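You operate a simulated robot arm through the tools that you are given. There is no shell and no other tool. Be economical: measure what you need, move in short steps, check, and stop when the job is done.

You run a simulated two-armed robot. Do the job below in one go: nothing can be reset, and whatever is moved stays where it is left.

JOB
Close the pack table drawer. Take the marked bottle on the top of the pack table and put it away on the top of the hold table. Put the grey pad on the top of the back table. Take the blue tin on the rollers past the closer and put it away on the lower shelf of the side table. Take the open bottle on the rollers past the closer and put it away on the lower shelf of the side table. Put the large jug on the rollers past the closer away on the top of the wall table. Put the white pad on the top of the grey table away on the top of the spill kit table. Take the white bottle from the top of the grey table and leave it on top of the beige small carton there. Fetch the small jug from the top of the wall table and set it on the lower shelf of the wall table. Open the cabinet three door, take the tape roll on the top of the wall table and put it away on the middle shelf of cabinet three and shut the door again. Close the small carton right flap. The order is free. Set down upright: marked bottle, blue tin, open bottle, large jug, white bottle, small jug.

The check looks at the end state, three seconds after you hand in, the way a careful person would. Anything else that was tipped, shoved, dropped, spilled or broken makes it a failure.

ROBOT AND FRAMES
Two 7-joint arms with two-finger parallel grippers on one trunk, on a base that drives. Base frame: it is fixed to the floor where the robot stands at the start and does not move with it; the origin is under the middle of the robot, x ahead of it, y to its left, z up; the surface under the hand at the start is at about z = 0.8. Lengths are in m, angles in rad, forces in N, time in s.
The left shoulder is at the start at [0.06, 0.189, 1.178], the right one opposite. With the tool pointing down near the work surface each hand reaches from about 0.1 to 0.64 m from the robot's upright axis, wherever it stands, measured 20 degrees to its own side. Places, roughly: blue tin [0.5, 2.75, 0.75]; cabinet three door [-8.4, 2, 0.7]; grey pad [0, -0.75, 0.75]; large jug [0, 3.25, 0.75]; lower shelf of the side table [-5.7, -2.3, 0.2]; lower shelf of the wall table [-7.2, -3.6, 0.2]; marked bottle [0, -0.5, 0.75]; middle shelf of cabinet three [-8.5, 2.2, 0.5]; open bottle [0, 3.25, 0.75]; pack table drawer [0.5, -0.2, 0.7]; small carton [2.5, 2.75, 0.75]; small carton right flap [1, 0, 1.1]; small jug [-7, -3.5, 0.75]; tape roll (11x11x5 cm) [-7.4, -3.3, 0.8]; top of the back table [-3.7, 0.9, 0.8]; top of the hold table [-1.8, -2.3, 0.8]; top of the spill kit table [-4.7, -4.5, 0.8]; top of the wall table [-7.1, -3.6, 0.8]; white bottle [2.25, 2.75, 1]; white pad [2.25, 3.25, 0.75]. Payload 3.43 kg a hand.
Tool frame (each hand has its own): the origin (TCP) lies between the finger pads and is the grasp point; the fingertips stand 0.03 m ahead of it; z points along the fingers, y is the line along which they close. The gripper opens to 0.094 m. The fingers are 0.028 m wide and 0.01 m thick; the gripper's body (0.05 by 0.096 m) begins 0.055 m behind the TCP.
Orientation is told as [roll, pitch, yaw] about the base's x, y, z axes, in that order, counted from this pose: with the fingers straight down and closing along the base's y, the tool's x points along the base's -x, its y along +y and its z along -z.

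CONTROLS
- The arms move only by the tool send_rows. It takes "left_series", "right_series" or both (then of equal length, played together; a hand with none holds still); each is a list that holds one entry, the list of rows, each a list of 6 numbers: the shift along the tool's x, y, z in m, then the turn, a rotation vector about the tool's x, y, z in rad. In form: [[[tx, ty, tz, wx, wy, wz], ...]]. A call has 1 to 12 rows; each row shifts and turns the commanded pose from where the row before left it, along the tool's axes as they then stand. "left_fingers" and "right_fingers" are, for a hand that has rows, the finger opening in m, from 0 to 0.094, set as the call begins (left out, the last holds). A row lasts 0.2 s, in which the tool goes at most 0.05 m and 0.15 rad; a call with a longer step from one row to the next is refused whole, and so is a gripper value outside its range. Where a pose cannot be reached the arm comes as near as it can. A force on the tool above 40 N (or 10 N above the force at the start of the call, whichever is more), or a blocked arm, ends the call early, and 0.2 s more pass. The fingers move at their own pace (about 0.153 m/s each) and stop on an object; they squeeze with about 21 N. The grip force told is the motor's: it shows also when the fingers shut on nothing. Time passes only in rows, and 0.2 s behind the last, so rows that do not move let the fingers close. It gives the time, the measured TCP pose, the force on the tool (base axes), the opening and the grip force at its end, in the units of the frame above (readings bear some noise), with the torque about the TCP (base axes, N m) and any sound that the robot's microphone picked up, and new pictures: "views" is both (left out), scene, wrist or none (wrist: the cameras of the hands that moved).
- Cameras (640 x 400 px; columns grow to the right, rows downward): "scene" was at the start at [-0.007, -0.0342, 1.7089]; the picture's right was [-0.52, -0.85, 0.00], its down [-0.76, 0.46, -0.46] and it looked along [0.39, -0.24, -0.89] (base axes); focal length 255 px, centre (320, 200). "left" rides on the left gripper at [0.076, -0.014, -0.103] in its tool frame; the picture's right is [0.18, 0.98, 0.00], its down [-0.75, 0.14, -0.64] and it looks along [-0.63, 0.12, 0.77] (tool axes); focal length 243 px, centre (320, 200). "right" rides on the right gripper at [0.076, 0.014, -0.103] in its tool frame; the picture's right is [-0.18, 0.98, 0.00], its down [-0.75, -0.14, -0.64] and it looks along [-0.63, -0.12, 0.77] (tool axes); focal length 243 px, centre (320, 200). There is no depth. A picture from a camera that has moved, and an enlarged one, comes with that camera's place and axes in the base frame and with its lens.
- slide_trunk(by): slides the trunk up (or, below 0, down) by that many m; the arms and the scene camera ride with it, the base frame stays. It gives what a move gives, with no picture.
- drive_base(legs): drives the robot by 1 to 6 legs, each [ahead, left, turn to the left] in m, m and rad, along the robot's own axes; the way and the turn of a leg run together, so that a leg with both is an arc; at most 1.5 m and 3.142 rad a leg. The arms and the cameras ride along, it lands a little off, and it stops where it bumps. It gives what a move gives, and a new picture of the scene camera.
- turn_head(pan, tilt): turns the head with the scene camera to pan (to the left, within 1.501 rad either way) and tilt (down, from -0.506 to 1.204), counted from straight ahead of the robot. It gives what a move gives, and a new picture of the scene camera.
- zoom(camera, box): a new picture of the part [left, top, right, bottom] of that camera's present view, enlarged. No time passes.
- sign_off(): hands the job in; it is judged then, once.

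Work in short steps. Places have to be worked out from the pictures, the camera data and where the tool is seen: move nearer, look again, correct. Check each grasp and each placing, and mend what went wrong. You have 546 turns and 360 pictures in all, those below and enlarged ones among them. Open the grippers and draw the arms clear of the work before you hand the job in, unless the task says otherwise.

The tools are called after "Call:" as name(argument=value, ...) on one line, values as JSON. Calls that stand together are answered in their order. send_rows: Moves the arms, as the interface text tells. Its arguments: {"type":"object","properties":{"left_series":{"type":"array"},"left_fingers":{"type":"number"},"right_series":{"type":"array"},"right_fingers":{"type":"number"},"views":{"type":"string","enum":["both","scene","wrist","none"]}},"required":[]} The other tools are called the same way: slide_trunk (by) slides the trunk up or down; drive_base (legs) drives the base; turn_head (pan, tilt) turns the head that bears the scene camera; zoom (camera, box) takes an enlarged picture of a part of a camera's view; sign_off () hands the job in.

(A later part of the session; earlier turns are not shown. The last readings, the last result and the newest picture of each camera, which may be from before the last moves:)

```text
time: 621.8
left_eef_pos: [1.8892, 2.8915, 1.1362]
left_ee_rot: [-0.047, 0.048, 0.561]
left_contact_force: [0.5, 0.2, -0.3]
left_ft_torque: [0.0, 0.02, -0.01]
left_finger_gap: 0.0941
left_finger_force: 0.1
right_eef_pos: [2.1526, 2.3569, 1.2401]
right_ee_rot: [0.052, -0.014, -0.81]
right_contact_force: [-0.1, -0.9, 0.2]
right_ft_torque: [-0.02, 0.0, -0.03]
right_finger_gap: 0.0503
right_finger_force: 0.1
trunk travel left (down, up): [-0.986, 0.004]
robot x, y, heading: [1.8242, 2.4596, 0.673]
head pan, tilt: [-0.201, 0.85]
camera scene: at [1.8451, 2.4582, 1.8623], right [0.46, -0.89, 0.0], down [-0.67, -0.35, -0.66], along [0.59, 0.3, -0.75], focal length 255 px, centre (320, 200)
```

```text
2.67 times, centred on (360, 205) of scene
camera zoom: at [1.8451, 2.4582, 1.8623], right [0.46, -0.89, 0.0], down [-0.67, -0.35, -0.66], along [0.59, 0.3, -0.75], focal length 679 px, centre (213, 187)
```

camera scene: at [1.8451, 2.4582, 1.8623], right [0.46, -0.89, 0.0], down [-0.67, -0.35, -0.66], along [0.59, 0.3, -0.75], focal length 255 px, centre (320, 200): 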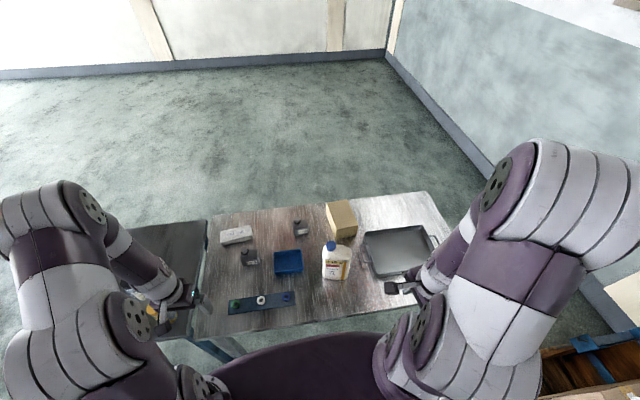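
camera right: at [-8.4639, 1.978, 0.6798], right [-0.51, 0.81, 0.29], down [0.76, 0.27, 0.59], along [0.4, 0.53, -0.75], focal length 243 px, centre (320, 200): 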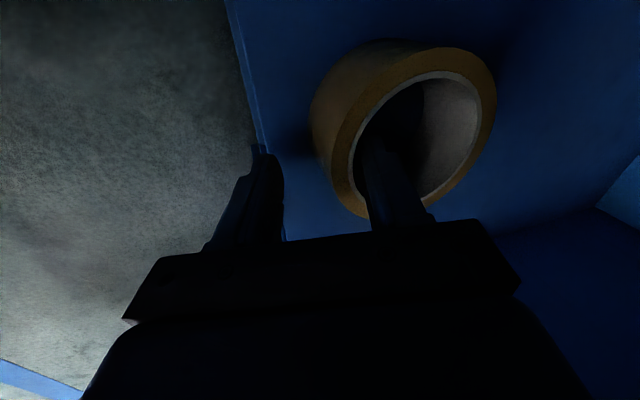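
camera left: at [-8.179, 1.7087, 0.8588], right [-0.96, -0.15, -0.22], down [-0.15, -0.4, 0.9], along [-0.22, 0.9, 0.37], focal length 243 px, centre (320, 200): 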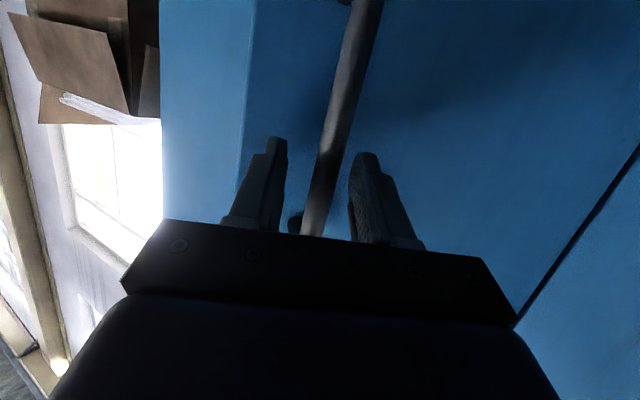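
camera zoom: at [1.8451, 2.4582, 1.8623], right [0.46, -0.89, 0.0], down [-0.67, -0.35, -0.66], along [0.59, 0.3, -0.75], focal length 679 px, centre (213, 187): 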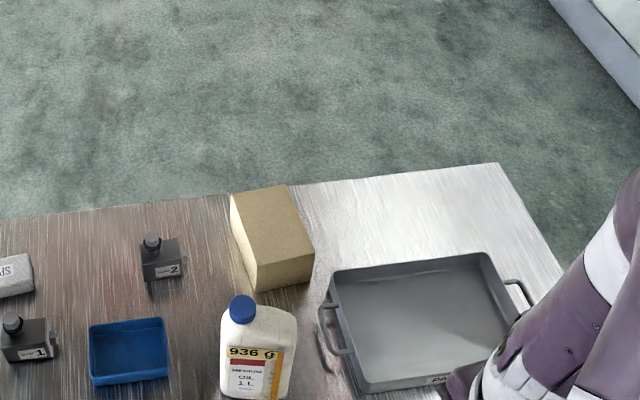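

Bottle centre ≈(2.33,2.64), its broad side turned ≈-9° from mine. I align the right hand's yaw, open it, and move over the bottle's right half.

Call:
send_rows(right_series=[[[0, 0, 0, 0.05, 0, 0.12], [0, 0, 0, 0, 0, 0.117], [0.016, 0.037, 0.01, 0, 0, 0], [0.016, 0.037, 0.01, 0, 0, 0], [0.016, 0.037, 0.01, 0, 0, 0], [0.016, 0.037, 0.01, 0, 0, 0], [0.016, 0.037, 0.01, 0, 0, 0], [0.016, 0.037, 0.01, 0, 0, 0], [0.016, 0.037, 0.01, 0, 0, 0], [0.017, 0.036, 0.01, 0, 0, 0], [0, 0, 0.02, 0, 0, 0]]], right_fingers=0.094, views="wrist")

```text
time: 624.2
left_eef_pos: [1.8898, 2.8913, 1.1356]
left_ee_rot: [-0.047, 0.046, 0.559]
left_contact_force: [-0.2, -0.2, -0.1]
left_ft_torque: [-0.01, -0.01, 0.0]
left_finger_gap: 0.0944
left_finger_force: 0.0
right_eef_pos: [2.3463, 2.6132, 1.1422]
right_ee_rot: [0.005, -0.012, -1.048]
right_contact_force: [-0.6, -0.3, -0.3]
right_ft_torque: [0.01, -0.01, 0.02]
right_finger_gap: 0.0939
right_finger_force: 0.1
trunk travel left (down, up): [-0.986, 0.004]
robot x, y, heading: [1.82, 2.4591, 0.683]
head pan, tilt: [-0.201, 0.85]
camera right: at [2.3199, 2.687, 1.2444], right [0.94, 0.33, 0.01], down [0.25, -0.72, 0.65], along [0.22, -0.61, -0.76], focal length 243 px, centre (320, 200)
```

right: 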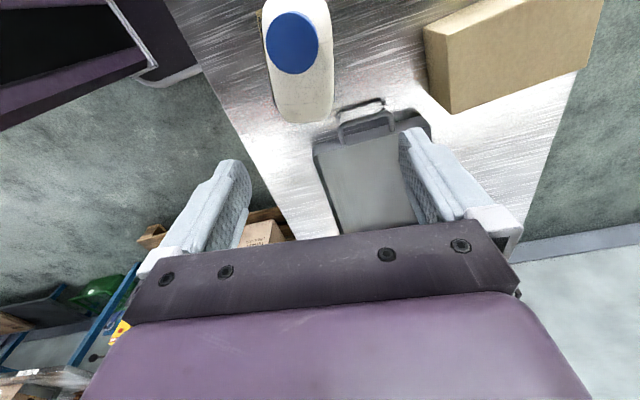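

I refine: shift 1.6 cm back, rotate 0.13, then descend to z≈0.967.

Call:
send_rows(right_series=[[[0, -0.016, 0, 0, 0, 0.13], [0, 0, 0.04, 0, 0, 0], [0, 0, 0.04, 0, 0, 0], [0, 0, 0.04, 0, 0, 0], [0, 0, 0, 0, 0, 0]]], views="wrist")

```text
time: 625.4
left_eef_pos: [1.8887, 2.8919, 1.1359]
left_ee_rot: [-0.048, 0.048, 0.561]
left_contact_force: [-0.1, 0.7, 0.2]
left_ft_torque: [0.0, -0.01, 0.0]
left_finger_gap: 0.0941
left_finger_force: 0.1
right_eef_pos: [2.3315, 2.608, 1.0175]
right_ee_rot: [0.006, -0.01, -1.177]
right_contact_force: [0.1, -0.4, -0.1]
right_ft_torque: [-0.02, 0.0, 0.03]
right_finger_gap: 0.0939
right_finger_force: 0.1
trunk travel left (down, up): [-0.986, 0.004]
robot x, y, heading: [1.8254, 2.46, 0.679]
head pan, tilt: [-0.201, 0.85]
camera right: at [2.3149, 2.6837, 1.1207], right [0.98, 0.21, 0.01], down [0.15, -0.75, 0.65], along [0.14, -0.63, -0.76], focal length 243 px, centre (320, 200)
```

right: 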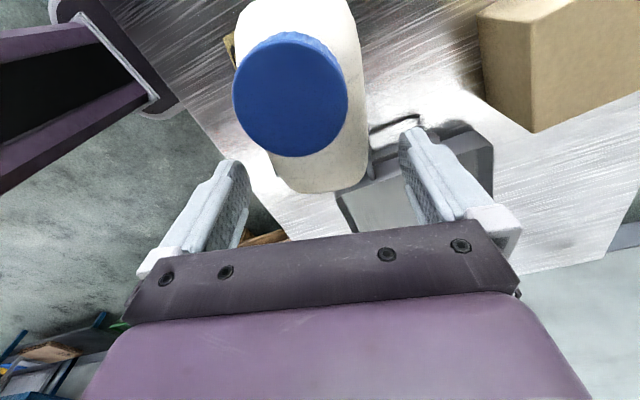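

Call:
send_rows(right_series=[[[0, 0, 0.03, 0, 0, 0], [0, 0, 0.022, 0, 0, 0], [0, 0, 0, 0, 0, 0]]], views="none")

Call:
send_rows(right_series=[[[0, 0, 0, 0, 0, 0], [0, 0, 0, 0, 0, 0], [0, 0, 0, 0, 0, 0], [0, 0, 0, 0, 0, 0]]], right_fingers=0.03, views="wrist")

```text
time: 626.2
left_eef_pos: [1.8893, 2.8929, 1.1368]
left_ee_rot: [-0.048, 0.046, 0.56]
left_contact_force: [-0.9, 0.3, 0.8]
left_ft_torque: [0.0, 0.03, 0.0]
left_finger_gap: 0.0939
left_finger_force: 0.1
right_eef_pos: [2.3324, 2.6068, 0.9685]
right_ee_rot: [0.009, -0.01, -1.176]
right_contact_force: [-0.4, 1.5, -0.6]
right_ft_torque: [0.01, 0.01, 0.03]
right_finger_gap: 0.094
right_finger_force: 0.0
trunk travel left (down, up): [-0.986, 0.004]
robot x, y, heading: [1.8233, 2.465, 0.679]
head pan, tilt: [-0.201, 0.85]
```

```text
time: 627.2
left_eef_pos: [1.8887, 2.8914, 1.1363]
left_ee_rot: [-0.047, 0.047, 0.56]
left_contact_force: [0.4, 0.6, -0.5]
left_ft_torque: [0.02, 0.0, -0.01]
left_finger_gap: 0.0941
left_finger_force: 0.0
right_eef_pos: [2.3321, 2.6071, 0.9686]
right_ee_rot: [0.007, -0.01, -1.177]
right_contact_force: [-1.1, -0.6, -0.2]
right_ft_torque: [-0.06, 0.1, 0.06]
right_finger_gap: 0.0658
right_finger_force: 20.7
trunk travel left (down, up): [-0.986, 0.004]
robot x, y, heading: [1.8233, 2.461, 0.677]
head pan, tilt: [-0.201, 0.85]
camera right: at [2.3156, 2.683, 1.071], right [0.98, 0.21, 0.01], down [0.15, -0.75, 0.65], along [0.14, -0.63, -0.76], focal length 243 px, centre (320, 200)
```

right: 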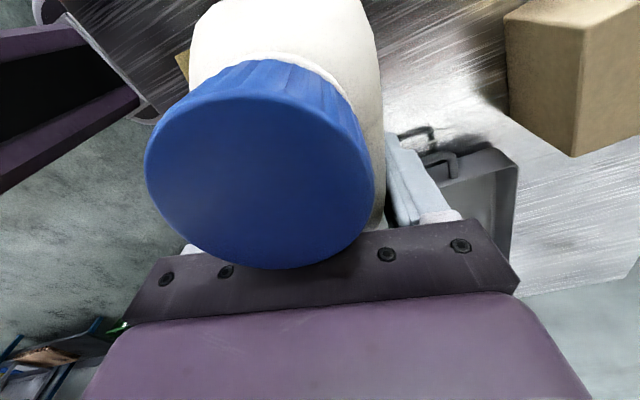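

Bottle gripped. Lift and draw it back.

Call:
send_rows(right_series=[[[0, 0, -0.02, 0, 0, 0], [0, 0, -0.04, 0, 0, 0], [0, 0, -0.04, 0, 0, 0], [0, 0, -0.04, 0, 0, 0], [-0.015, -0.035, 0, 0, 0, 0], [-0.015, -0.035, 0, 0, 0, 0], [-0.015, -0.035, 0, 0, 0, 0], [-0.015, -0.035, 0, 0, 0, 0], [-0.015, -0.035, 0, 0, 0, 0]]], views="scene")

```text
time: 629.2
left_eef_pos: [1.8877, 2.8911, 1.1379]
left_ee_rot: [-0.047, 0.047, 0.561]
left_contact_force: [0.3, 0.6, -0.1]
left_ft_torque: [0.01, -0.01, 0.0]
left_finger_gap: 0.0941
left_finger_force: 0.0
right_eef_pos: [2.1966, 2.4716, 1.1099]
right_ee_rot: [0.01, -0.008, -1.175]
right_contact_force: [0.3, 0.4, -8.9]
right_ft_torque: [-0.2, -0.05, 0.02]
right_finger_gap: 0.066
right_finger_force: 21.0
trunk travel left (down, up): [-0.986, 0.004]
robot x, y, heading: [1.8219, 2.4589, 0.678]
head pan, tilt: [-0.201, 0.85]
camera scene: at [1.8431, 2.4556, 1.8623], right [0.46, -0.89, 0.0], down [-0.67, -0.35, -0.66], along [0.59, 0.3, -0.75], focal length 255 px, centre (320, 200)
```

scene: 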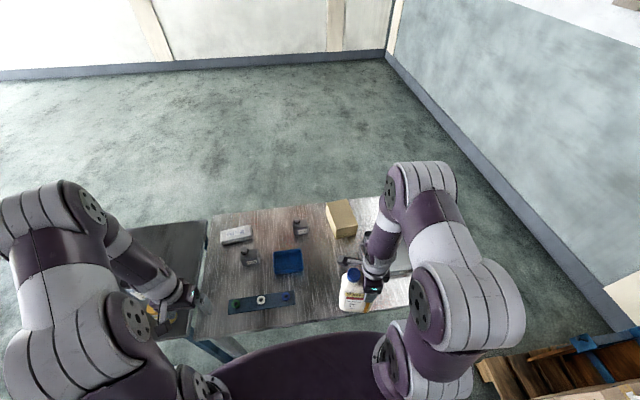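

Bottle is upright. I drive around the left end of the tables to the rear side and turn about.

Call:
drive_base(legs=[[-0.36, 0, 0], [0, 1.5, 0], [1.1, 0, 0], [1.05, 0, 0], [0, 0, 1.57], [0, 0, 1.57]])

Call:
turn_head(pan=0.4, tilt=0.6)

```text
time: 656.7
left_eef_pos: [2.2927, 4.3021, 1.1367]
left_ee_rot: [-0.047, 0.048, -2.529]
left_contact_force: [0.0, 0.2, -0.1]
left_ft_torque: [0.02, 0.0, 0.02]
left_finger_gap: 0.0942
left_finger_force: 0.1
right_eef_pos: [1.9655, 4.7048, 1.1077]
right_ee_rot: [0.006, -0.009, 2.015]
right_contact_force: [-0.2, -0.6, -8.6]
right_ft_torque: [0.24, 0.08, 0.0]
right_finger_gap: 0.0656
right_finger_force: 20.9
trunk travel left (down, up): [-0.986, 0.004]
robot x, y, heading: [2.3376, 4.7361, -2.413]
head pan, tilt: [-0.201, 0.85]
camera scene: at [2.3134, 4.7357, 1.8623], right [-0.5, 0.86, 0.0], down [0.65, 0.38, -0.66], along [-0.57, -0.33, -0.75], focal length 255 px, centre (320, 200)
```

scene: 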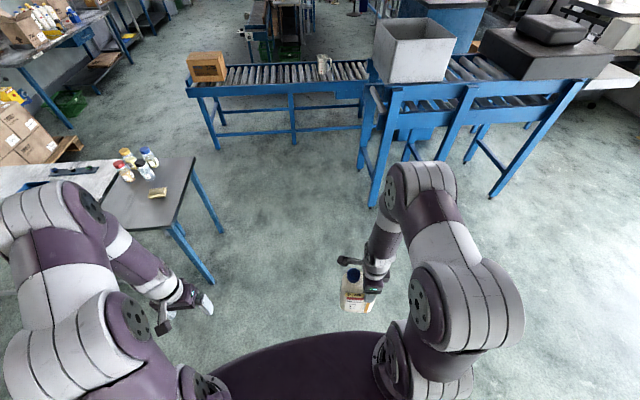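

```text
time: 657.7
left_eef_pos: [2.2933, 4.3022, 1.1349]
left_ee_rot: [-0.047, 0.047, -2.531]
left_contact_force: [0.3, 0.9, 0.3]
left_ft_torque: [0.01, 0.01, 0.02]
left_finger_gap: 0.0939
left_finger_force: 0.0
right_eef_pos: [1.9639, 4.7043, 1.1072]
right_ee_rot: [0.007, -0.009, 2.015]
right_contact_force: [0.0, 0.3, -8.9]
right_ft_torque: [0.18, 0.07, -0.01]
right_finger_gap: 0.0659
right_finger_force: 21.3
trunk travel left (down, up): [-0.986, 0.004]
robot x, y, heading: [2.3429, 4.7312, -2.417]
head pan, tilt: [0.4, 0.6]
camera scene: at [2.3431, 4.6951, 1.8831], right [-0.9, 0.43, 0.0], down [0.24, 0.51, -0.82], along [-0.35, -0.74, -0.57], focal length 255 px, centre (320, 200)
```

scene: 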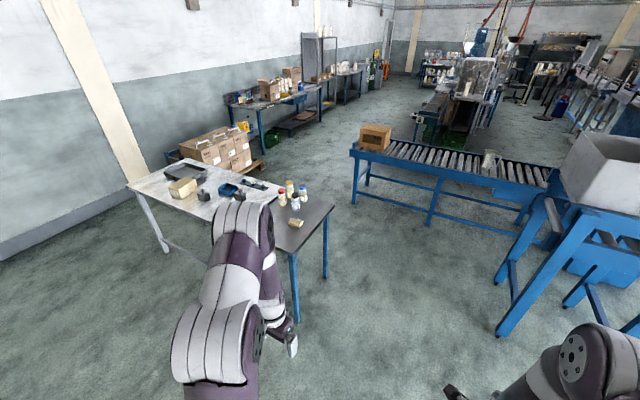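

I strafe left along the rear of the grey table to face the beige carton, then look.

Call:
drive_base(legs=[[0, 1.4, -0.05], [0, 0.47, 0]])

Call:
turn_head(pan=-0.2, tilt=0.75)

Call:
zoom(camera="scene", box=[240, 130, 480, 280])

```text
time: 667.1
left_eef_pos: [3.4286, 2.8503, 1.1364]
left_ee_rot: [-0.046, 0.047, -2.617]
left_contact_force: [0.3, 0.4, 0.7]
left_ft_torque: [-0.01, 0.0, 0.01]
left_finger_gap: 0.094
left_finger_force: 0.0
right_eef_pos: [3.1353, 3.2787, 1.1068]
right_ee_rot: [0.005, -0.008, 1.93]
right_contact_force: [-0.6, 0.4, -8.4]
right_ft_torque: [0.18, 0.04, 0.02]
right_finger_gap: 0.0658
right_finger_force: 21.5
trunk travel left (down, up): [-0.986, 0.004]
robot x, y, heading: [3.5121, 3.2792, -2.499]
head pan, tilt: [0.4, 0.6]
camera scene: at [3.511, 3.2379, 1.8832], right [-0.86, 0.5, 0.0], down [0.29, 0.49, -0.83], along [-0.42, -0.71, -0.56], focal length 255 px, centre (320, 200)
```

scene: 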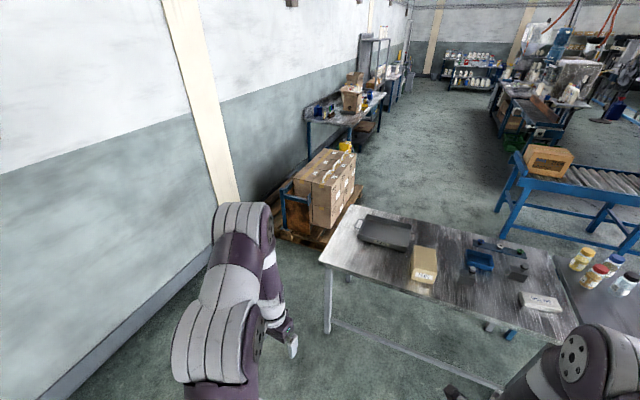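

```text
time: 668.1
left_eef_pos: [3.4295, 2.8481, 1.1345]
left_ee_rot: [-0.047, 0.049, -2.615]
left_contact_force: [-0.1, -0.1, 0.0]
left_ft_torque: [0.02, 0.01, 0.0]
left_finger_gap: 0.0943
left_finger_force: 0.1
right_eef_pos: [3.1362, 3.2789, 1.1075]
right_ee_rot: [0.008, -0.011, 1.929]
right_contact_force: [0.3, 0.5, -9.4]
right_ft_torque: [0.21, 0.07, -0.01]
right_finger_gap: 0.0658
right_finger_force: 20.3
trunk travel left (down, up): [-0.986, 0.004]
robot x, y, heading: [3.5102, 3.2747, -2.496]
head pan, tilt: [-0.201, 0.75]
camera scene: at [3.4823, 3.2766, 1.8703], right [-0.43, 0.9, 0.0], down [0.62, 0.29, -0.73], along [-0.66, -0.31, -0.68], focal length 255 px, centre (320, 200)
```

scene: 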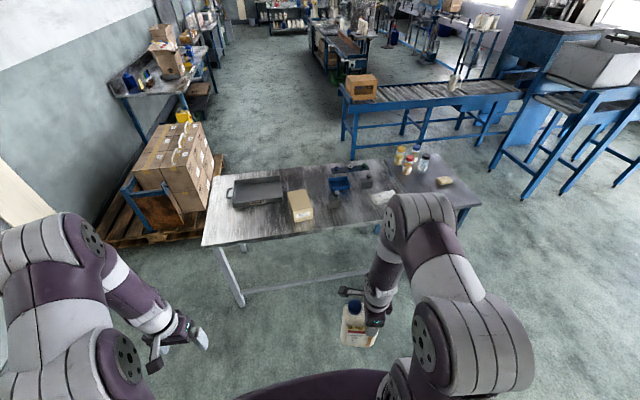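

```text
2.67 times, centred on (360, 205) of scene
camera zoom: at [3.4823, 3.2766, 1.8703], right [-0.43, 0.9, 0.0], down [0.62, 0.29, -0.73], along [-0.66, -0.31, -0.68], focal length 679 px, centre (213, 187)
```

zoom: 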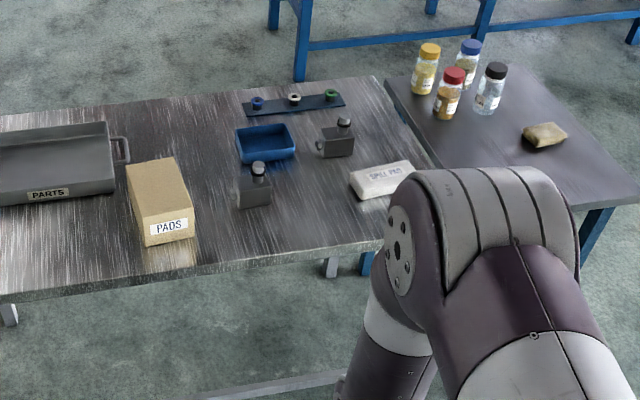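

The carton's top is ≈0.17×0.107 m at z≈0.875, centre ≈(2.569,2.716), long axis pointing roughly at me. I turn the bottle so its long side lies along the carton: rotate the right hand back to neutral yaw.

Call:
send_rows(right_series=[[[0, 0, 0, 0, 0, -0.15], [0, 0, 0, 0, 0, -0.15], [0, 0, 0, 0, 0, -0.15], [0, 0, 0, 0, 0, -0.15], [0, 0, 0, 0, 0, -0.15], [0, 0, 0, 0, 0, -0.15], [0, 0, 0, 0, 0, -0.15], [0, 0, 0, 0, 0, -0.15], [0, 0, 0, 0, 0, -0.15], [0, 0, 0, 0, 0, -0.15], [0, 0, 0, 0, 0, -0.15], [0, 0, 0, 0, 0, -0.15]]], views="none")

Call:
drive_base(legs=[[0, 0.08, 0], [0.42, 0, 0]])

Call:
zoom(camera="scene", box=[200, 180, 440, 330])

```text
time: 670.7
left_eef_pos: [3.4286, 2.8493, 1.136]
left_ee_rot: [-0.048, 0.048, -2.617]
left_contact_force: [-1.0, -0.2, -0.1]
left_ft_torque: [0.02, 0.04, 0.02]
left_finger_gap: 0.0942
left_finger_force: 0.1
right_eef_pos: [3.1371, 3.2769, 1.1076]
right_ee_rot: [-0.01, -0.002, -2.552]
right_contact_force: [-0.3, -0.3, -8.6]
right_ft_torque: [-0.13, 0.18, 0.01]
right_finger_gap: 0.0656
right_finger_force: 20.8
trunk travel left (down, up): [-0.986, 0.004]
robot x, y, heading: [3.5114, 3.2707, -2.498]
head pan, tilt: [-0.201, 0.75]
```

```text
time: 674.0
left_eef_pos: [3.1405, 2.5347, 1.1356]
left_ee_rot: [-0.048, 0.049, -2.624]
left_contact_force: [1.0, 0.2, 0.8]
left_ft_torque: [0.0, 0.0, 0.03]
left_finger_gap: 0.0941
left_finger_force: 0.0
right_eef_pos: [2.8498, 2.9666, 1.1081]
right_ee_rot: [-0.009, -0.006, -2.56]
right_contact_force: [0.7, 0.2, -9.6]
right_ft_torque: [-0.17, 0.19, -0.03]
right_finger_gap: 0.0662
right_finger_force: 20.8
trunk travel left (down, up): [-0.986, 0.004]
robot x, y, heading: [3.227, 2.9607, -2.508]
head pan, tilt: [-0.201, 0.75]
camera scene: at [3.1967, 2.9625, 1.8703], right [-0.42, 0.91, 0.0], down [0.62, 0.29, -0.73], along [-0.66, -0.31, -0.68], focal length 255 px, centre (320, 200)
```

scene: 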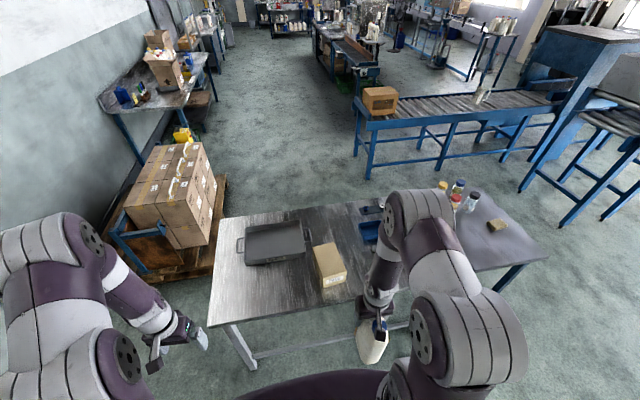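

```text
2.67 times, centred on (320, 255) of scene
camera zoom: at [3.1967, 2.9625, 1.8703], right [-0.42, 0.91, 0.0], down [0.62, 0.29, -0.73], along [-0.66, -0.31, -0.68], focal length 679 px, centre (320, 53)
```

zoom: 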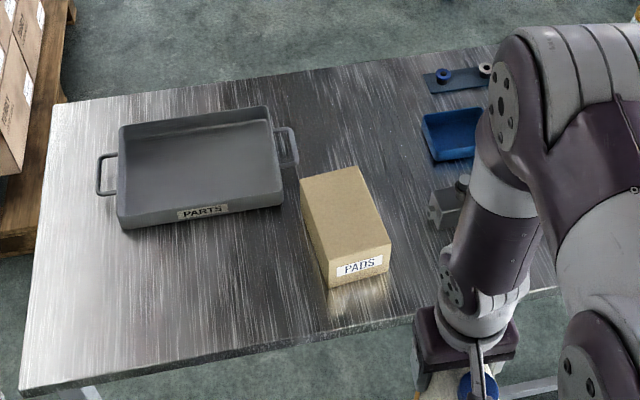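

Carton centre ≈(2.576,2.716), axis 42°. I align the yaw, drive 0.18 closer, then extend over it.

Call:
drive_base(legs=[[0.18, 0, 0]])

Call:
send_rows(right_series=[[[0, 0, 0, 0, 0, -0.14], [0, 0, 0, 0, 0, -0.02]]], views="none")

```text
time: 675.5
left_eef_pos: [2.9959, 2.4296, 1.1365]
left_ee_rot: [-0.048, 0.045, -2.624]
left_contact_force: [-0.4, -0.3, 0.8]
left_ft_torque: [-0.03, 0.02, 0.0]
left_finger_gap: 0.0939
left_finger_force: 0.1
right_eef_pos: [2.7068, 2.8601, 1.1091]
right_ee_rot: [-0.011, -0.005, -2.563]
right_contact_force: [-0.1, 0.3, -9.5]
right_ft_torque: [-0.14, 0.17, 0.02]
right_finger_gap: 0.0658
right_finger_force: 21.1
trunk travel left (down, up): [-0.986, 0.004]
robot x, y, heading: [3.0747, 2.8562, -2.509]
head pan, tilt: [-0.201, 0.75]
camera scene: at [3.0531, 2.8575, 1.8704], right [-0.42, 0.91, 0.0], down [0.62, 0.29, -0.73], along [-0.66, -0.31, -0.68], focal length 255 px, centre (320, 200)
```

scene: 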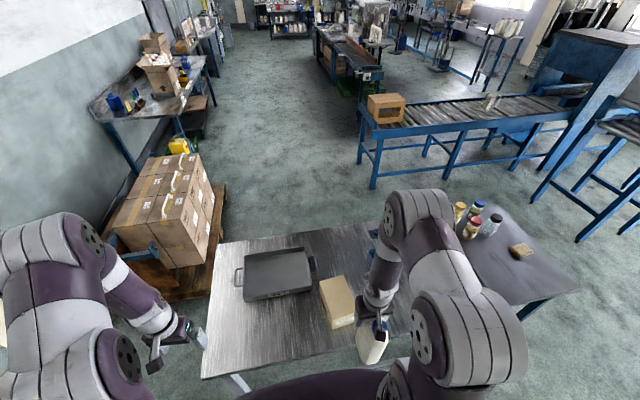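

```text
time: 676.1
left_eef_pos: [2.9936, 2.4286, 1.1354]
left_ee_rot: [-0.047, 0.047, -2.625]
left_contact_force: [0.7, -0.5, 0.7]
left_ft_torque: [0.0, 0.03, 0.0]
left_finger_gap: 0.0941
left_finger_force: 0.0
right_eef_pos: [2.7062, 2.8596, 1.109]
right_ee_rot: [-0.01, -0.001, -2.401]
right_contact_force: [0.3, -0.5, -8.9]
right_ft_torque: [-0.16, 0.17, -0.01]
right_finger_gap: 0.0656
right_finger_force: 21.5
trunk travel left (down, up): [-0.986, 0.004]
robot x, y, heading: [3.0806, 2.8531, -2.507]
head pan, tilt: [-0.201, 0.75]
```

Call:
send_rows(right_series=[[[-0.037, 0.003, 0, 0, 0, 0], [-0.037, 0.003, 0, 0, 0, 0], [-0.037, 0.003, 0, 0, 0, 0], [-0.037, 0.003, 0, 0, 0, 0], [-0.037, 0.003, 0, 0, 0, 0], [-0.036, 0.003, 0, 0, 0, 0], [0, 0, 0, 0, 0, 0]]], views="wrist")

Call:
turn_head(pan=-0.1, tilt=1.0)

Call:
zoom(camera="scene", box=[260, 100, 480, 260])

```text
time: 677.7
left_eef_pos: [2.9926, 2.4273, 1.1359]
left_ee_rot: [-0.047, 0.049, -2.625]
left_contact_force: [0.2, -0.2, -0.5]
left_ft_torque: [-0.01, -0.01, 0.01]
left_finger_gap: 0.094
left_finger_force: 0.0
right_eef_pos: [2.5541, 2.6981, 1.1083]
right_ee_rot: [-0.01, -0.001, -2.403]
right_contact_force: [0.0, 0.0, -9.3]
right_ft_torque: [-0.17, 0.13, 0.02]
right_finger_gap: 0.0657
right_finger_force: 21.3
trunk travel left (down, up): [-0.986, 0.004]
robot x, y, heading: [3.0777, 2.8564, -2.508]
head pan, tilt: [-0.201, 0.75]
camera right: at [2.622, 2.7373, 1.2124], right [0.53, -0.85, -0.01], down [-0.65, -0.41, 0.64], along [-0.55, -0.33, -0.77], focal length 243 px, centre (320, 200)
```

right: 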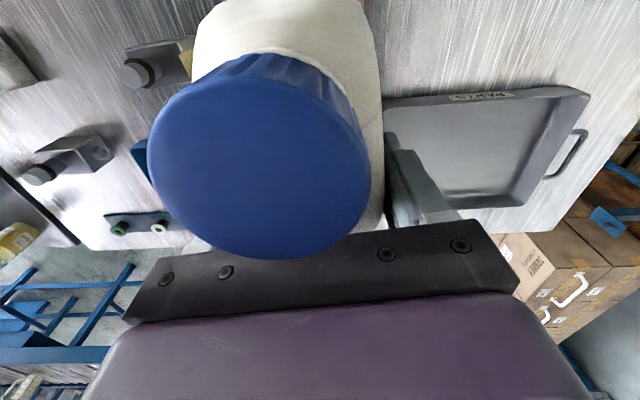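

```text
time: 678.4
left_eef_pos: [2.9931, 2.4266, 1.1356]
left_ee_rot: [-0.047, 0.048, -2.626]
left_contact_force: [0.6, 0.0, -0.9]
left_ft_torque: [0.01, 0.02, 0.01]
left_finger_gap: 0.0942
left_finger_force: 0.1
right_eef_pos: [2.5541, 2.6979, 1.1105]
right_ee_rot: [-0.01, 0.001, -2.404]
right_contact_force: [-0.1, -1.0, -9.7]
right_ft_torque: [-0.18, 0.17, -0.03]
right_finger_gap: 0.0657
right_finger_force: 21.0
trunk travel left (down, up): [-0.986, 0.004]
robot x, y, heading: [3.0782, 2.8578, -2.509]
head pan, tilt: [-0.099, 1.0]
camera scene: at [3.064, 2.8534, 1.8512], right [-0.51, 0.86, 0.0], down [0.72, 0.43, -0.54], along [-0.46, -0.28, -0.84], focal length 255 px, centre (320, 200)
```

scene: 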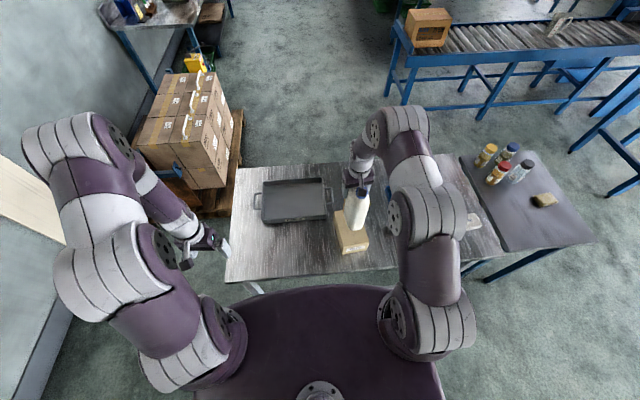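

```text
2.50 times, centred on (370, 180) of scene
camera zoom: at [3.064, 2.8534, 1.8512], right [-0.51, 0.86, 0.0], down [0.72, 0.43, -0.54], along [-0.46, -0.28, -0.84], focal length 637 px, centre (195, 250)
```

zoom: 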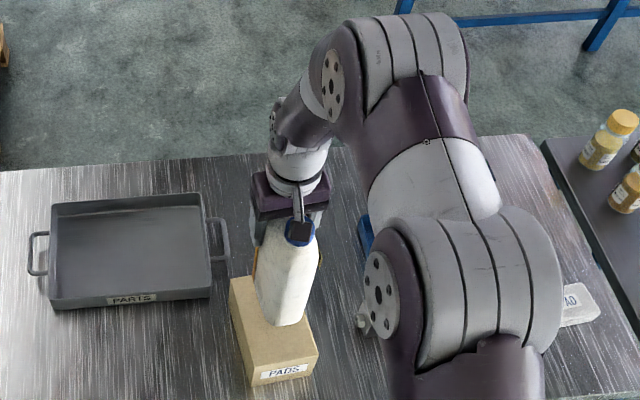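

The bottle hovers well centred over the carton. I lower it gently.

Call:
send_rows(right_series=[[[0, 0, 0.03, 0, 0, 0], [0, 0, 0.022, 0, 0, 0], [0, 0, 0.006, 0, 0, 0], [0, 0, 0, 0, 0, 0]]], views="none")

Call:
send_rows(right_series=[[[0, 0, 0.003, 0, 0, 0], [0, 0, 0.003, 0, 0, 0], [0, 0, 0, 0, 0, 0]]], views="none")

```text
time: 679.4
left_eef_pos: [2.9929, 2.427, 1.1349]
left_ee_rot: [-0.047, 0.048, -2.624]
left_contact_force: [1.0, -0.5, -0.3]
left_ft_torque: [-0.04, -0.04, 0.03]
left_finger_gap: 0.0942
left_finger_force: 0.0
right_eef_pos: [2.5502, 2.6975, 1.0515]
right_ee_rot: [-0.011, -0.003, -2.404]
right_contact_force: [-3.3, 2.2, 21.8]
right_ft_torque: [0.09, -0.15, 0.03]
right_finger_gap: 0.0657
right_finger_force: 21.1
trunk travel left (down, up): [-0.986, 0.004]
robot x, y, heading: [3.0793, 2.8542, -2.506]
head pan, tilt: [-0.099, 1.0]
```

```text
time: 680.2
left_eef_pos: [2.9947, 2.4278, 1.136]
left_ee_rot: [-0.047, 0.046, -2.624]
left_contact_force: [-0.5, -0.1, 0.6]
left_ft_torque: [0.02, -0.03, 0.01]
left_finger_gap: 0.0939
left_finger_force: 0.1
right_eef_pos: [2.5535, 2.6986, 1.0462]
right_ee_rot: [-0.013, -0.003, -2.404]
right_contact_force: [-5.4, 2.1, 30.6]
right_ft_torque: [0.63, -0.6, 0.14]
right_finger_gap: 0.0659
right_finger_force: 21.5
trunk travel left (down, up): [-0.986, 0.004]
robot x, y, heading: [3.0809, 2.8555, -2.507]
head pan, tilt: [-0.099, 1.0]
```

On the carton. I ease off, open, and rise.

Call:
send_rows(right_series=[[[0, 0, -0.004, 0, 0, 0], [0, 0, -0.002, 0, 0, 0], [0, 0, 0, 0, 0, 0]]], views="none")

Call:
send_rows(right_series=[[[0, 0, 0, 0, 0, 0], [0, 0, 0, 0, 0, 0], [0, 0, -0.03, 0, 0, 0], [0, 0, -0.04, 0, 0, 0], [0, 0, -0.04, 0, 0, 0], [0, 0, -0.03, 0, 0, 0]]], right_fingers=0.094, views="both")

```text
time: 681.0
left_eef_pos: [2.992, 2.426, 1.135]
left_ee_rot: [-0.045, 0.048, -2.624]
left_contact_force: [1.0, -0.6, 0.3]
left_ft_torque: [0.03, -0.02, 0.02]
left_finger_gap: 0.0939
left_finger_force: 0.1
right_eef_pos: [2.5528, 2.6973, 1.0492]
right_ee_rot: [-0.011, 0.003, -2.404]
right_contact_force: [-0.4, 0.3, -10.0]
right_ft_torque: [-0.18, 0.16, 0.03]
right_finger_gap: 0.0657
right_finger_force: 20.7
trunk travel left (down, up): [-0.986, 0.004]
robot x, y, heading: [3.0771, 2.8545, -2.502]
head pan, tilt: [-0.099, 1.0]
```

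```text
time: 682.4
left_eef_pos: [2.9938, 2.4275, 1.1364]
left_ee_rot: [-0.05, 0.046, -2.624]
left_contact_force: [-0.3, 0.6, 0.5]
left_ft_torque: [0.02, -0.01, 0.01]
left_finger_gap: 0.0936
left_finger_force: 0.0
right_eef_pos: [2.555, 2.696, 1.1888]
right_ee_rot: [-0.013, -0.002, -2.403]
right_contact_force: [-0.1, 0.8, -0.1]
right_ft_torque: [0.0, 0.01, 0.01]
right_finger_gap: 0.094
right_finger_force: 0.1
trunk travel left (down, up): [-0.986, 0.004]
robot x, y, heading: [3.0763, 2.8554, -2.503]
head pan, tilt: [-0.099, 1.0]
camera scene: at [3.066, 2.8539, 1.8511], right [-0.51, 0.86, 0.0], down [0.72, 0.43, -0.54], along [-0.47, -0.28, -0.84], focal length 255 px, centre (320, 200)
camera right: at [2.6219, 2.7359, 1.2926], right [0.53, -0.85, -0.01], down [-0.65, -0.41, 0.64], along [-0.55, -0.33, -0.76], focal length 243 px, centre (320, 200)
```

scene: 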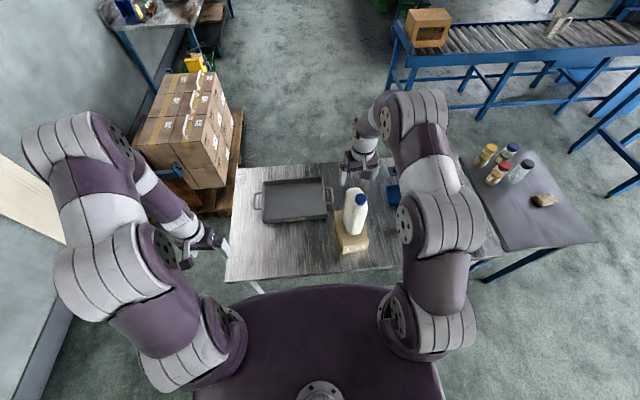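
right: 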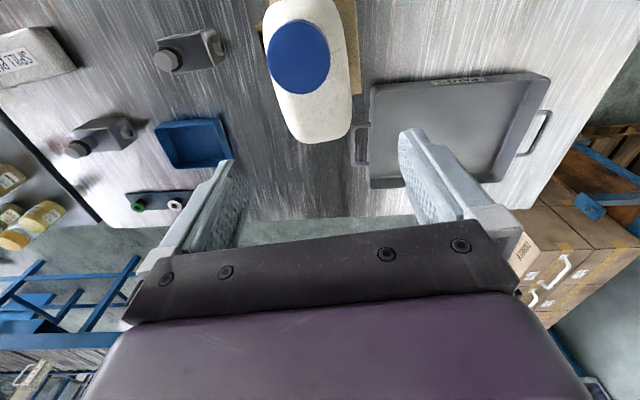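

White bottle stands on the beige carton. Now the white pad: I retract the hand above the bottle, turn it -90°, and strafe right.

Call:
send_rows(right_series=[[[0.035, 0, -0.01, 0, 0, 0], [0.04, 0, 0, 0, 0, 0], [0.04, 0, 0, 0, 0, 0], [0.04, 0, 0, 0, 0, 0], [0.03, 0, 0, 0, 0, 0.1], [0, 0, 0, 0, 0, 0.15], [0, 0, 0, 0, 0, 0.15], [0, 0, 0, 0, 0, 0.15], [0, 0, 0, 0, 0, 0.15], [0, 0, 0, 0, 0, 0.15], [0, 0, 0, 0, 0, 0.15], [0, 0, 0, 0, 0, 0.15]]], views="none")

Call:
drive_base(legs=[[-0.03, -0.45, 0]])

Call:
zoom(camera="scene", box=[240, 100, 480, 260])

```text
time: 685.0
left_eef_pos: [2.9937, 2.4269, 1.1356]
left_ee_rot: [-0.05, 0.048, -2.625]
left_contact_force: [0.0, -0.1, -0.6]
left_ft_torque: [0.01, 0.03, 0.02]
left_finger_gap: 0.0939
left_finger_force: 0.0
right_eef_pos: [2.6908, 2.821, 1.2002]
right_ee_rot: [-0.004, -0.011, 2.727]
right_contact_force: [0.0, -0.4, -0.1]
right_ft_torque: [0.0, 0.01, 0.02]
right_finger_gap: 0.0938
right_finger_force: 0.0
trunk travel left (down, up): [-0.986, 0.004]
robot x, y, heading: [3.0799, 2.8565, -2.506]
head pan, tilt: [-0.099, 1.0]
```

```text
time: 687.7
left_eef_pos: [2.7517, 2.8012, 1.1351]
left_ee_rot: [-0.05, 0.046, -2.622]
left_contact_force: [0.4, 0.7, 0.7]
left_ft_torque: [0.03, 0.03, -0.01]
left_finger_gap: 0.0938
left_finger_force: 0.1
right_eef_pos: [2.4514, 3.1955, 1.1991]
right_ee_rot: [-0.003, -0.014, 2.731]
right_contact_force: [0.5, 0.3, -0.3]
right_ft_torque: [0.02, 0.01, 0.0]
right_finger_gap: 0.094
right_finger_force: 0.0
trunk travel left (down, up): [-0.986, 0.004]
robot x, y, heading: [2.8369, 3.2316, -2.511]
head pan, tilt: [-0.099, 1.0]
camera scene: at [2.8252, 3.2283, 1.8512], right [-0.51, 0.86, 0.0], down [0.72, 0.43, -0.54], along [-0.46, -0.28, -0.84], focal length 255 px, centre (320, 200)
```

scene: 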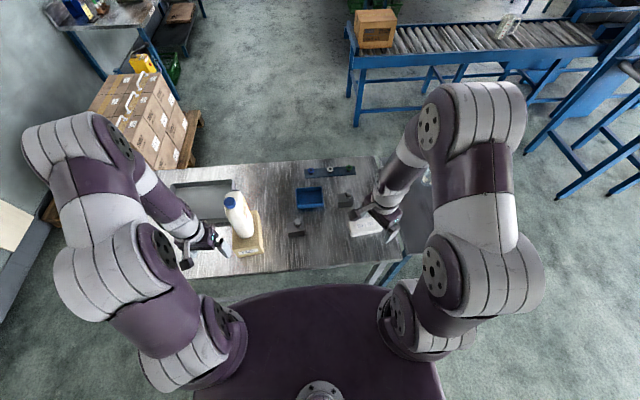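

```text
2.50 times, centred on (360, 180) of scene
camera zoom: at [2.8252, 3.2283, 1.8512], right [-0.51, 0.86, 0.0], down [0.72, 0.43, -0.54], along [-0.46, -0.28, -0.84], focal length 637 px, centre (220, 250)
```

zoom: 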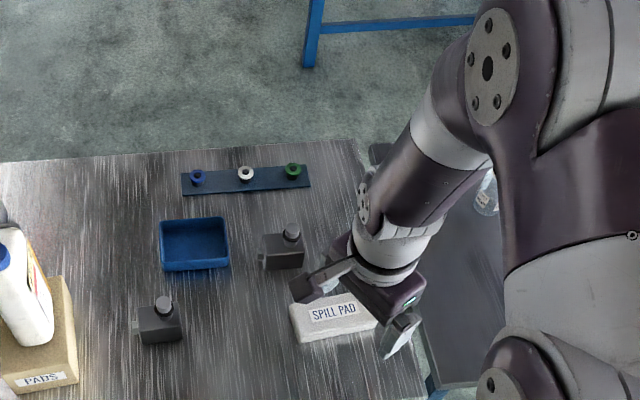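

I align the right hand with the pad (axis ≈135°) and move over it.

Call:
send_rows(right_series=[[[0, 0, 0, 0, 0, 0.122], [0, 0, 0, 0, 0, 0.122], [0, 0, 0, 0, 0, 0.122], [-0.016, 0.0326, 0.025, 0, 0, 0], [-0.016, 0.0326, 0.025, 0, 0, 0], [-0.016, 0.0326, 0.025, 0, 0, 0], [-0.016, 0.0326, 0.025, 0, 0, 0], [-0.016, 0.0326, 0.025, 0, 0, 0], [0, 0, 0.04, 0, 0, 0], [0, 0, 0.04, 0, 0, 0], [0, 0, 0, 0, 0, 0]]], views="wrist")

```text
time: 690.1
left_eef_pos: [2.753, 2.8033, 1.135]
left_ee_rot: [-0.047, 0.046, -2.622]
left_contact_force: [0.0, 0.5, -0.3]
left_ft_torque: [0.03, 0.01, 0.02]
left_finger_gap: 0.0942
left_finger_force: 0.1
right_eef_pos: [2.2765, 3.137, 0.9946]
right_ee_rot: [0.001, -0.012, 2.366]
right_contact_force: [0.3, 0.6, 0.2]
right_ft_torque: [-0.02, 0.02, -0.04]
right_finger_gap: 0.094
right_finger_force: 0.1
trunk travel left (down, up): [-0.986, 0.004]
robot x, y, heading: [2.8369, 3.2338, -2.51]
head pan, tilt: [-0.099, 1.0]
camera right: at [2.3227, 3.0712, 1.0984], right [-0.82, -0.57, 0.0], down [-0.43, 0.62, 0.65], along [-0.37, 0.53, -0.76], focal length 243 px, centre (320, 200)
```

right: 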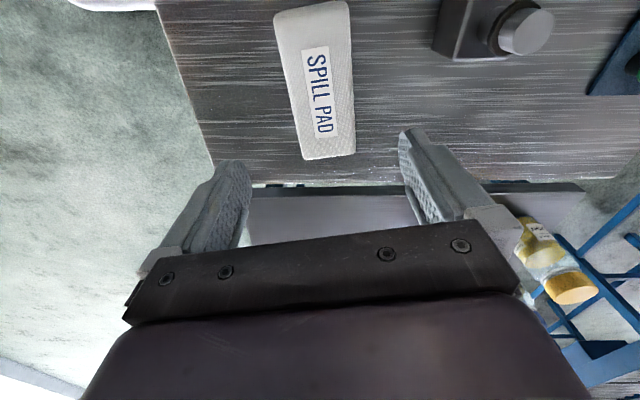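

Centred. Descend to z≈0.845 and close.

Call:
send_rows(right_series=[[[0, 0, 0.04, 0, 0, 0.05], [0, 0, 0.04, 0, 0, 0], [0, 0, 0.04, 0, 0, 0], [0, 0, 0.028, 0, 0, 0], [0, 0, 0, 0, 0, 0]]], views="none")

Call:
send_rows(right_series=[[[0, 0, 0, 0, 0, 0], [0, 0, 0, 0, 0, 0], [0, 0, 0, 0, 0, 0], [0, 0, 0, 0, 0, 0]]], right_fingers=0.02, views="wrist")

```text
time: 691.3
left_eef_pos: [2.7522, 2.8042, 1.1365]
left_ee_rot: [-0.046, 0.049, -2.622]
left_contact_force: [0.0, 0.1, 0.1]
left_ft_torque: [0.04, 0.04, 0.03]
left_finger_gap: 0.0942
left_finger_force: 0.0
right_eef_pos: [2.2764, 3.1387, 0.8458]
right_ee_rot: [0.004, -0.011, 2.317]
right_contact_force: [0.0, 0.8, -0.5]
right_ft_torque: [0.0, 0.0, 0.0]
right_finger_gap: 0.0939
right_finger_force: 0.0
trunk travel left (down, up): [-0.986, 0.004]
robot x, y, heading: [2.8356, 3.2297, -2.504]
head pan, tilt: [-0.099, 1.0]
```

```text
time: 692.3
left_eef_pos: [2.7521, 2.8037, 1.1349]
left_ee_rot: [-0.047, 0.047, -2.624]
left_contact_force: [0.1, -0.3, 1.4]
left_ft_torque: [-0.01, 0.0, -0.01]
left_finger_gap: 0.0941
left_finger_force: 0.1
right_eef_pos: [2.2757, 3.1399, 0.8461]
right_ee_rot: [0.002, -0.011, 2.315]
right_contact_force: [0.3, -0.8, 2.3]
right_ft_torque: [-0.06, 0.04, 0.03]
right_finger_gap: 0.0674
right_finger_force: 21.1
trunk travel left (down, up): [-0.986, 0.004]
robot x, y, heading: [2.8385, 3.2314, -2.505]
head pan, tilt: [-0.099, 1.0]
camera right: at [2.3187, 3.0722, 0.9485], right [-0.85, -0.53, 0.0], down [-0.4, 0.64, 0.65], along [-0.35, 0.55, -0.76], focal length 243 px, centre (320, 200)
```

right: 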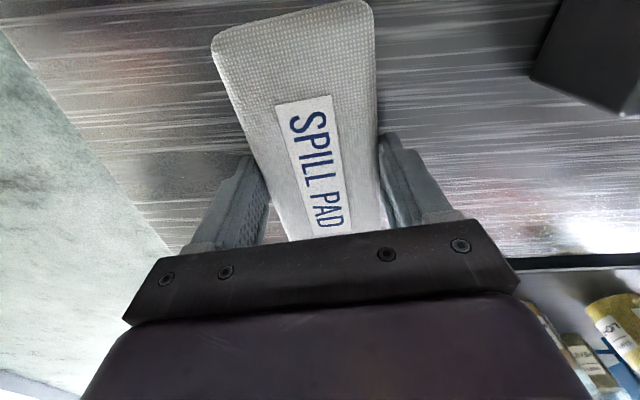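

Pad gripped (0.067). I lift it, retract, back off, and drive to the near side of the rollers for the large jug.

Call:
send_rows(right_series=[[[0, 0, -0.03, 0, 0, 0], [0, 0, -0.045, 0, 0, 0], [0, 0, -0.045, 0, 0, 0], [0, 0, -0.045, 0, 0, 0], [0, -0.02, -0.04, 0, 0, 0], [0, -0.045, 0, 0, 0, 0], [0, -0.045, 0, 0, 0, 0], [0, -0.045, 0, 0, 0, 0]]], views="none")

Call:
drive_base(legs=[[-0.45, 0, 0]])

Call:
turn_head(pan=-0.35, tilt=0.55)

```text
time: 694.1
left_eef_pos: [2.7534, 2.8039, 1.1355]
left_ee_rot: [-0.046, 0.048, -2.623]
left_contact_force: [0.5, 0.7, -0.3]
left_ft_torque: [-0.01, 0.0, 0.01]
left_finger_gap: 0.0941
left_finger_force: 0.0
right_eef_pos: [2.3912, 3.2453, 1.0531]
right_ee_rot: [0.003, -0.011, 2.316]
right_contact_force: [0.2, 0.0, -0.5]
right_ft_torque: [-0.03, 0.02, -0.03]
right_finger_gap: 0.0667
right_finger_force: 21.1
trunk travel left (down, up): [-0.986, 0.004]
robot x, y, heading: [2.8346, 3.2309, -2.505]
head pan, tilt: [-0.099, 1.0]
```

```text
time: 696.9
left_eef_pos: [3.111, 3.0687, 1.1342]
left_ee_rot: [-0.049, 0.049, -2.627]
left_contact_force: [0.3, 0.2, -0.1]
left_ft_torque: [0.0, -0.05, -0.01]
left_finger_gap: 0.0939
left_finger_force: 0.1
right_eef_pos: [2.7508, 3.5101, 1.0516]
right_ee_rot: [0.0, -0.01, 2.312]
right_contact_force: [-0.4, 0.8, 0.3]
right_ft_torque: [0.0, 0.0, 0.03]
right_finger_gap: 0.0673
right_finger_force: 21.4
trunk travel left (down, up): [-0.986, 0.004]
robot x, y, heading: [3.1958, 3.4968, -2.511]
head pan, tilt: [-0.099, 1.0]
camera scene: at [3.1829, 3.4947, 1.8511], right [-0.51, 0.86, 0.0], down [0.73, 0.43, -0.54], along [-0.46, -0.27, -0.84], focal length 255 px, centre (320, 200)
```

scene: 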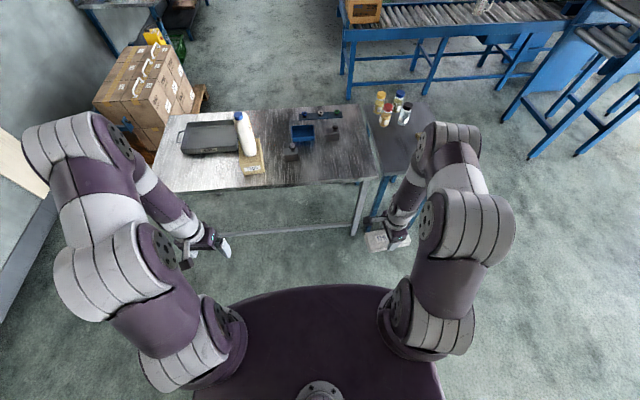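

```text
time: 697.8
left_eef_pos: [3.1135, 3.0698, 1.1363]
left_ee_rot: [-0.048, 0.046, -2.626]
left_contact_force: [0.8, 0.4, -1.5]
left_ft_torque: [0.02, -0.02, 0.03]
left_finger_gap: 0.0939
left_finger_force: 0.0
right_eef_pos: [2.7504, 3.5106, 1.0537]
right_ee_rot: [0.003, -0.009, 2.312]
right_contact_force: [0.1, 0.4, -1.4]
right_ft_torque: [-0.01, -0.02, 0.0]
right_finger_gap: 0.0672
right_finger_force: 21.2
trunk travel left (down, up): [-0.986, 0.004]
robot x, y, heading: [3.1968, 3.5004, -2.507]
head pan, tilt: [-0.351, 0.55]
camera scene: at [3.1591, 3.5068, 1.8876], right [-0.28, 0.96, 0.0], down [0.5, 0.15, -0.85], along [-0.82, -0.24, -0.52], focal length 255 px, centre (320, 200)
```

scene: 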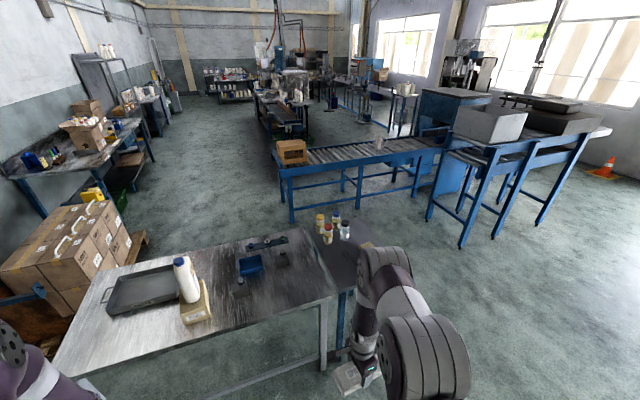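

Call:
zoom(camera="scene", box=[340, 110, 440, 180])

```text
5.71 times, centred on (390, 145) of scene
camera zoom: at [3.1591, 3.5068, 1.8876], right [-0.28, 0.96, 0.0], down [0.5, 0.15, -0.85], along [-0.82, -0.24, -0.52], focal length 1456 px, centre (-80, 514)
```

zoom: 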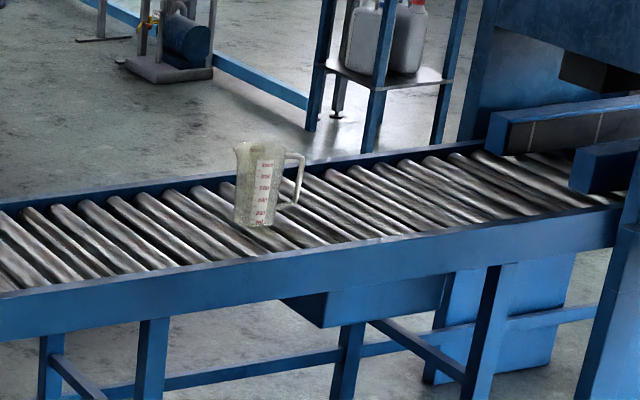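

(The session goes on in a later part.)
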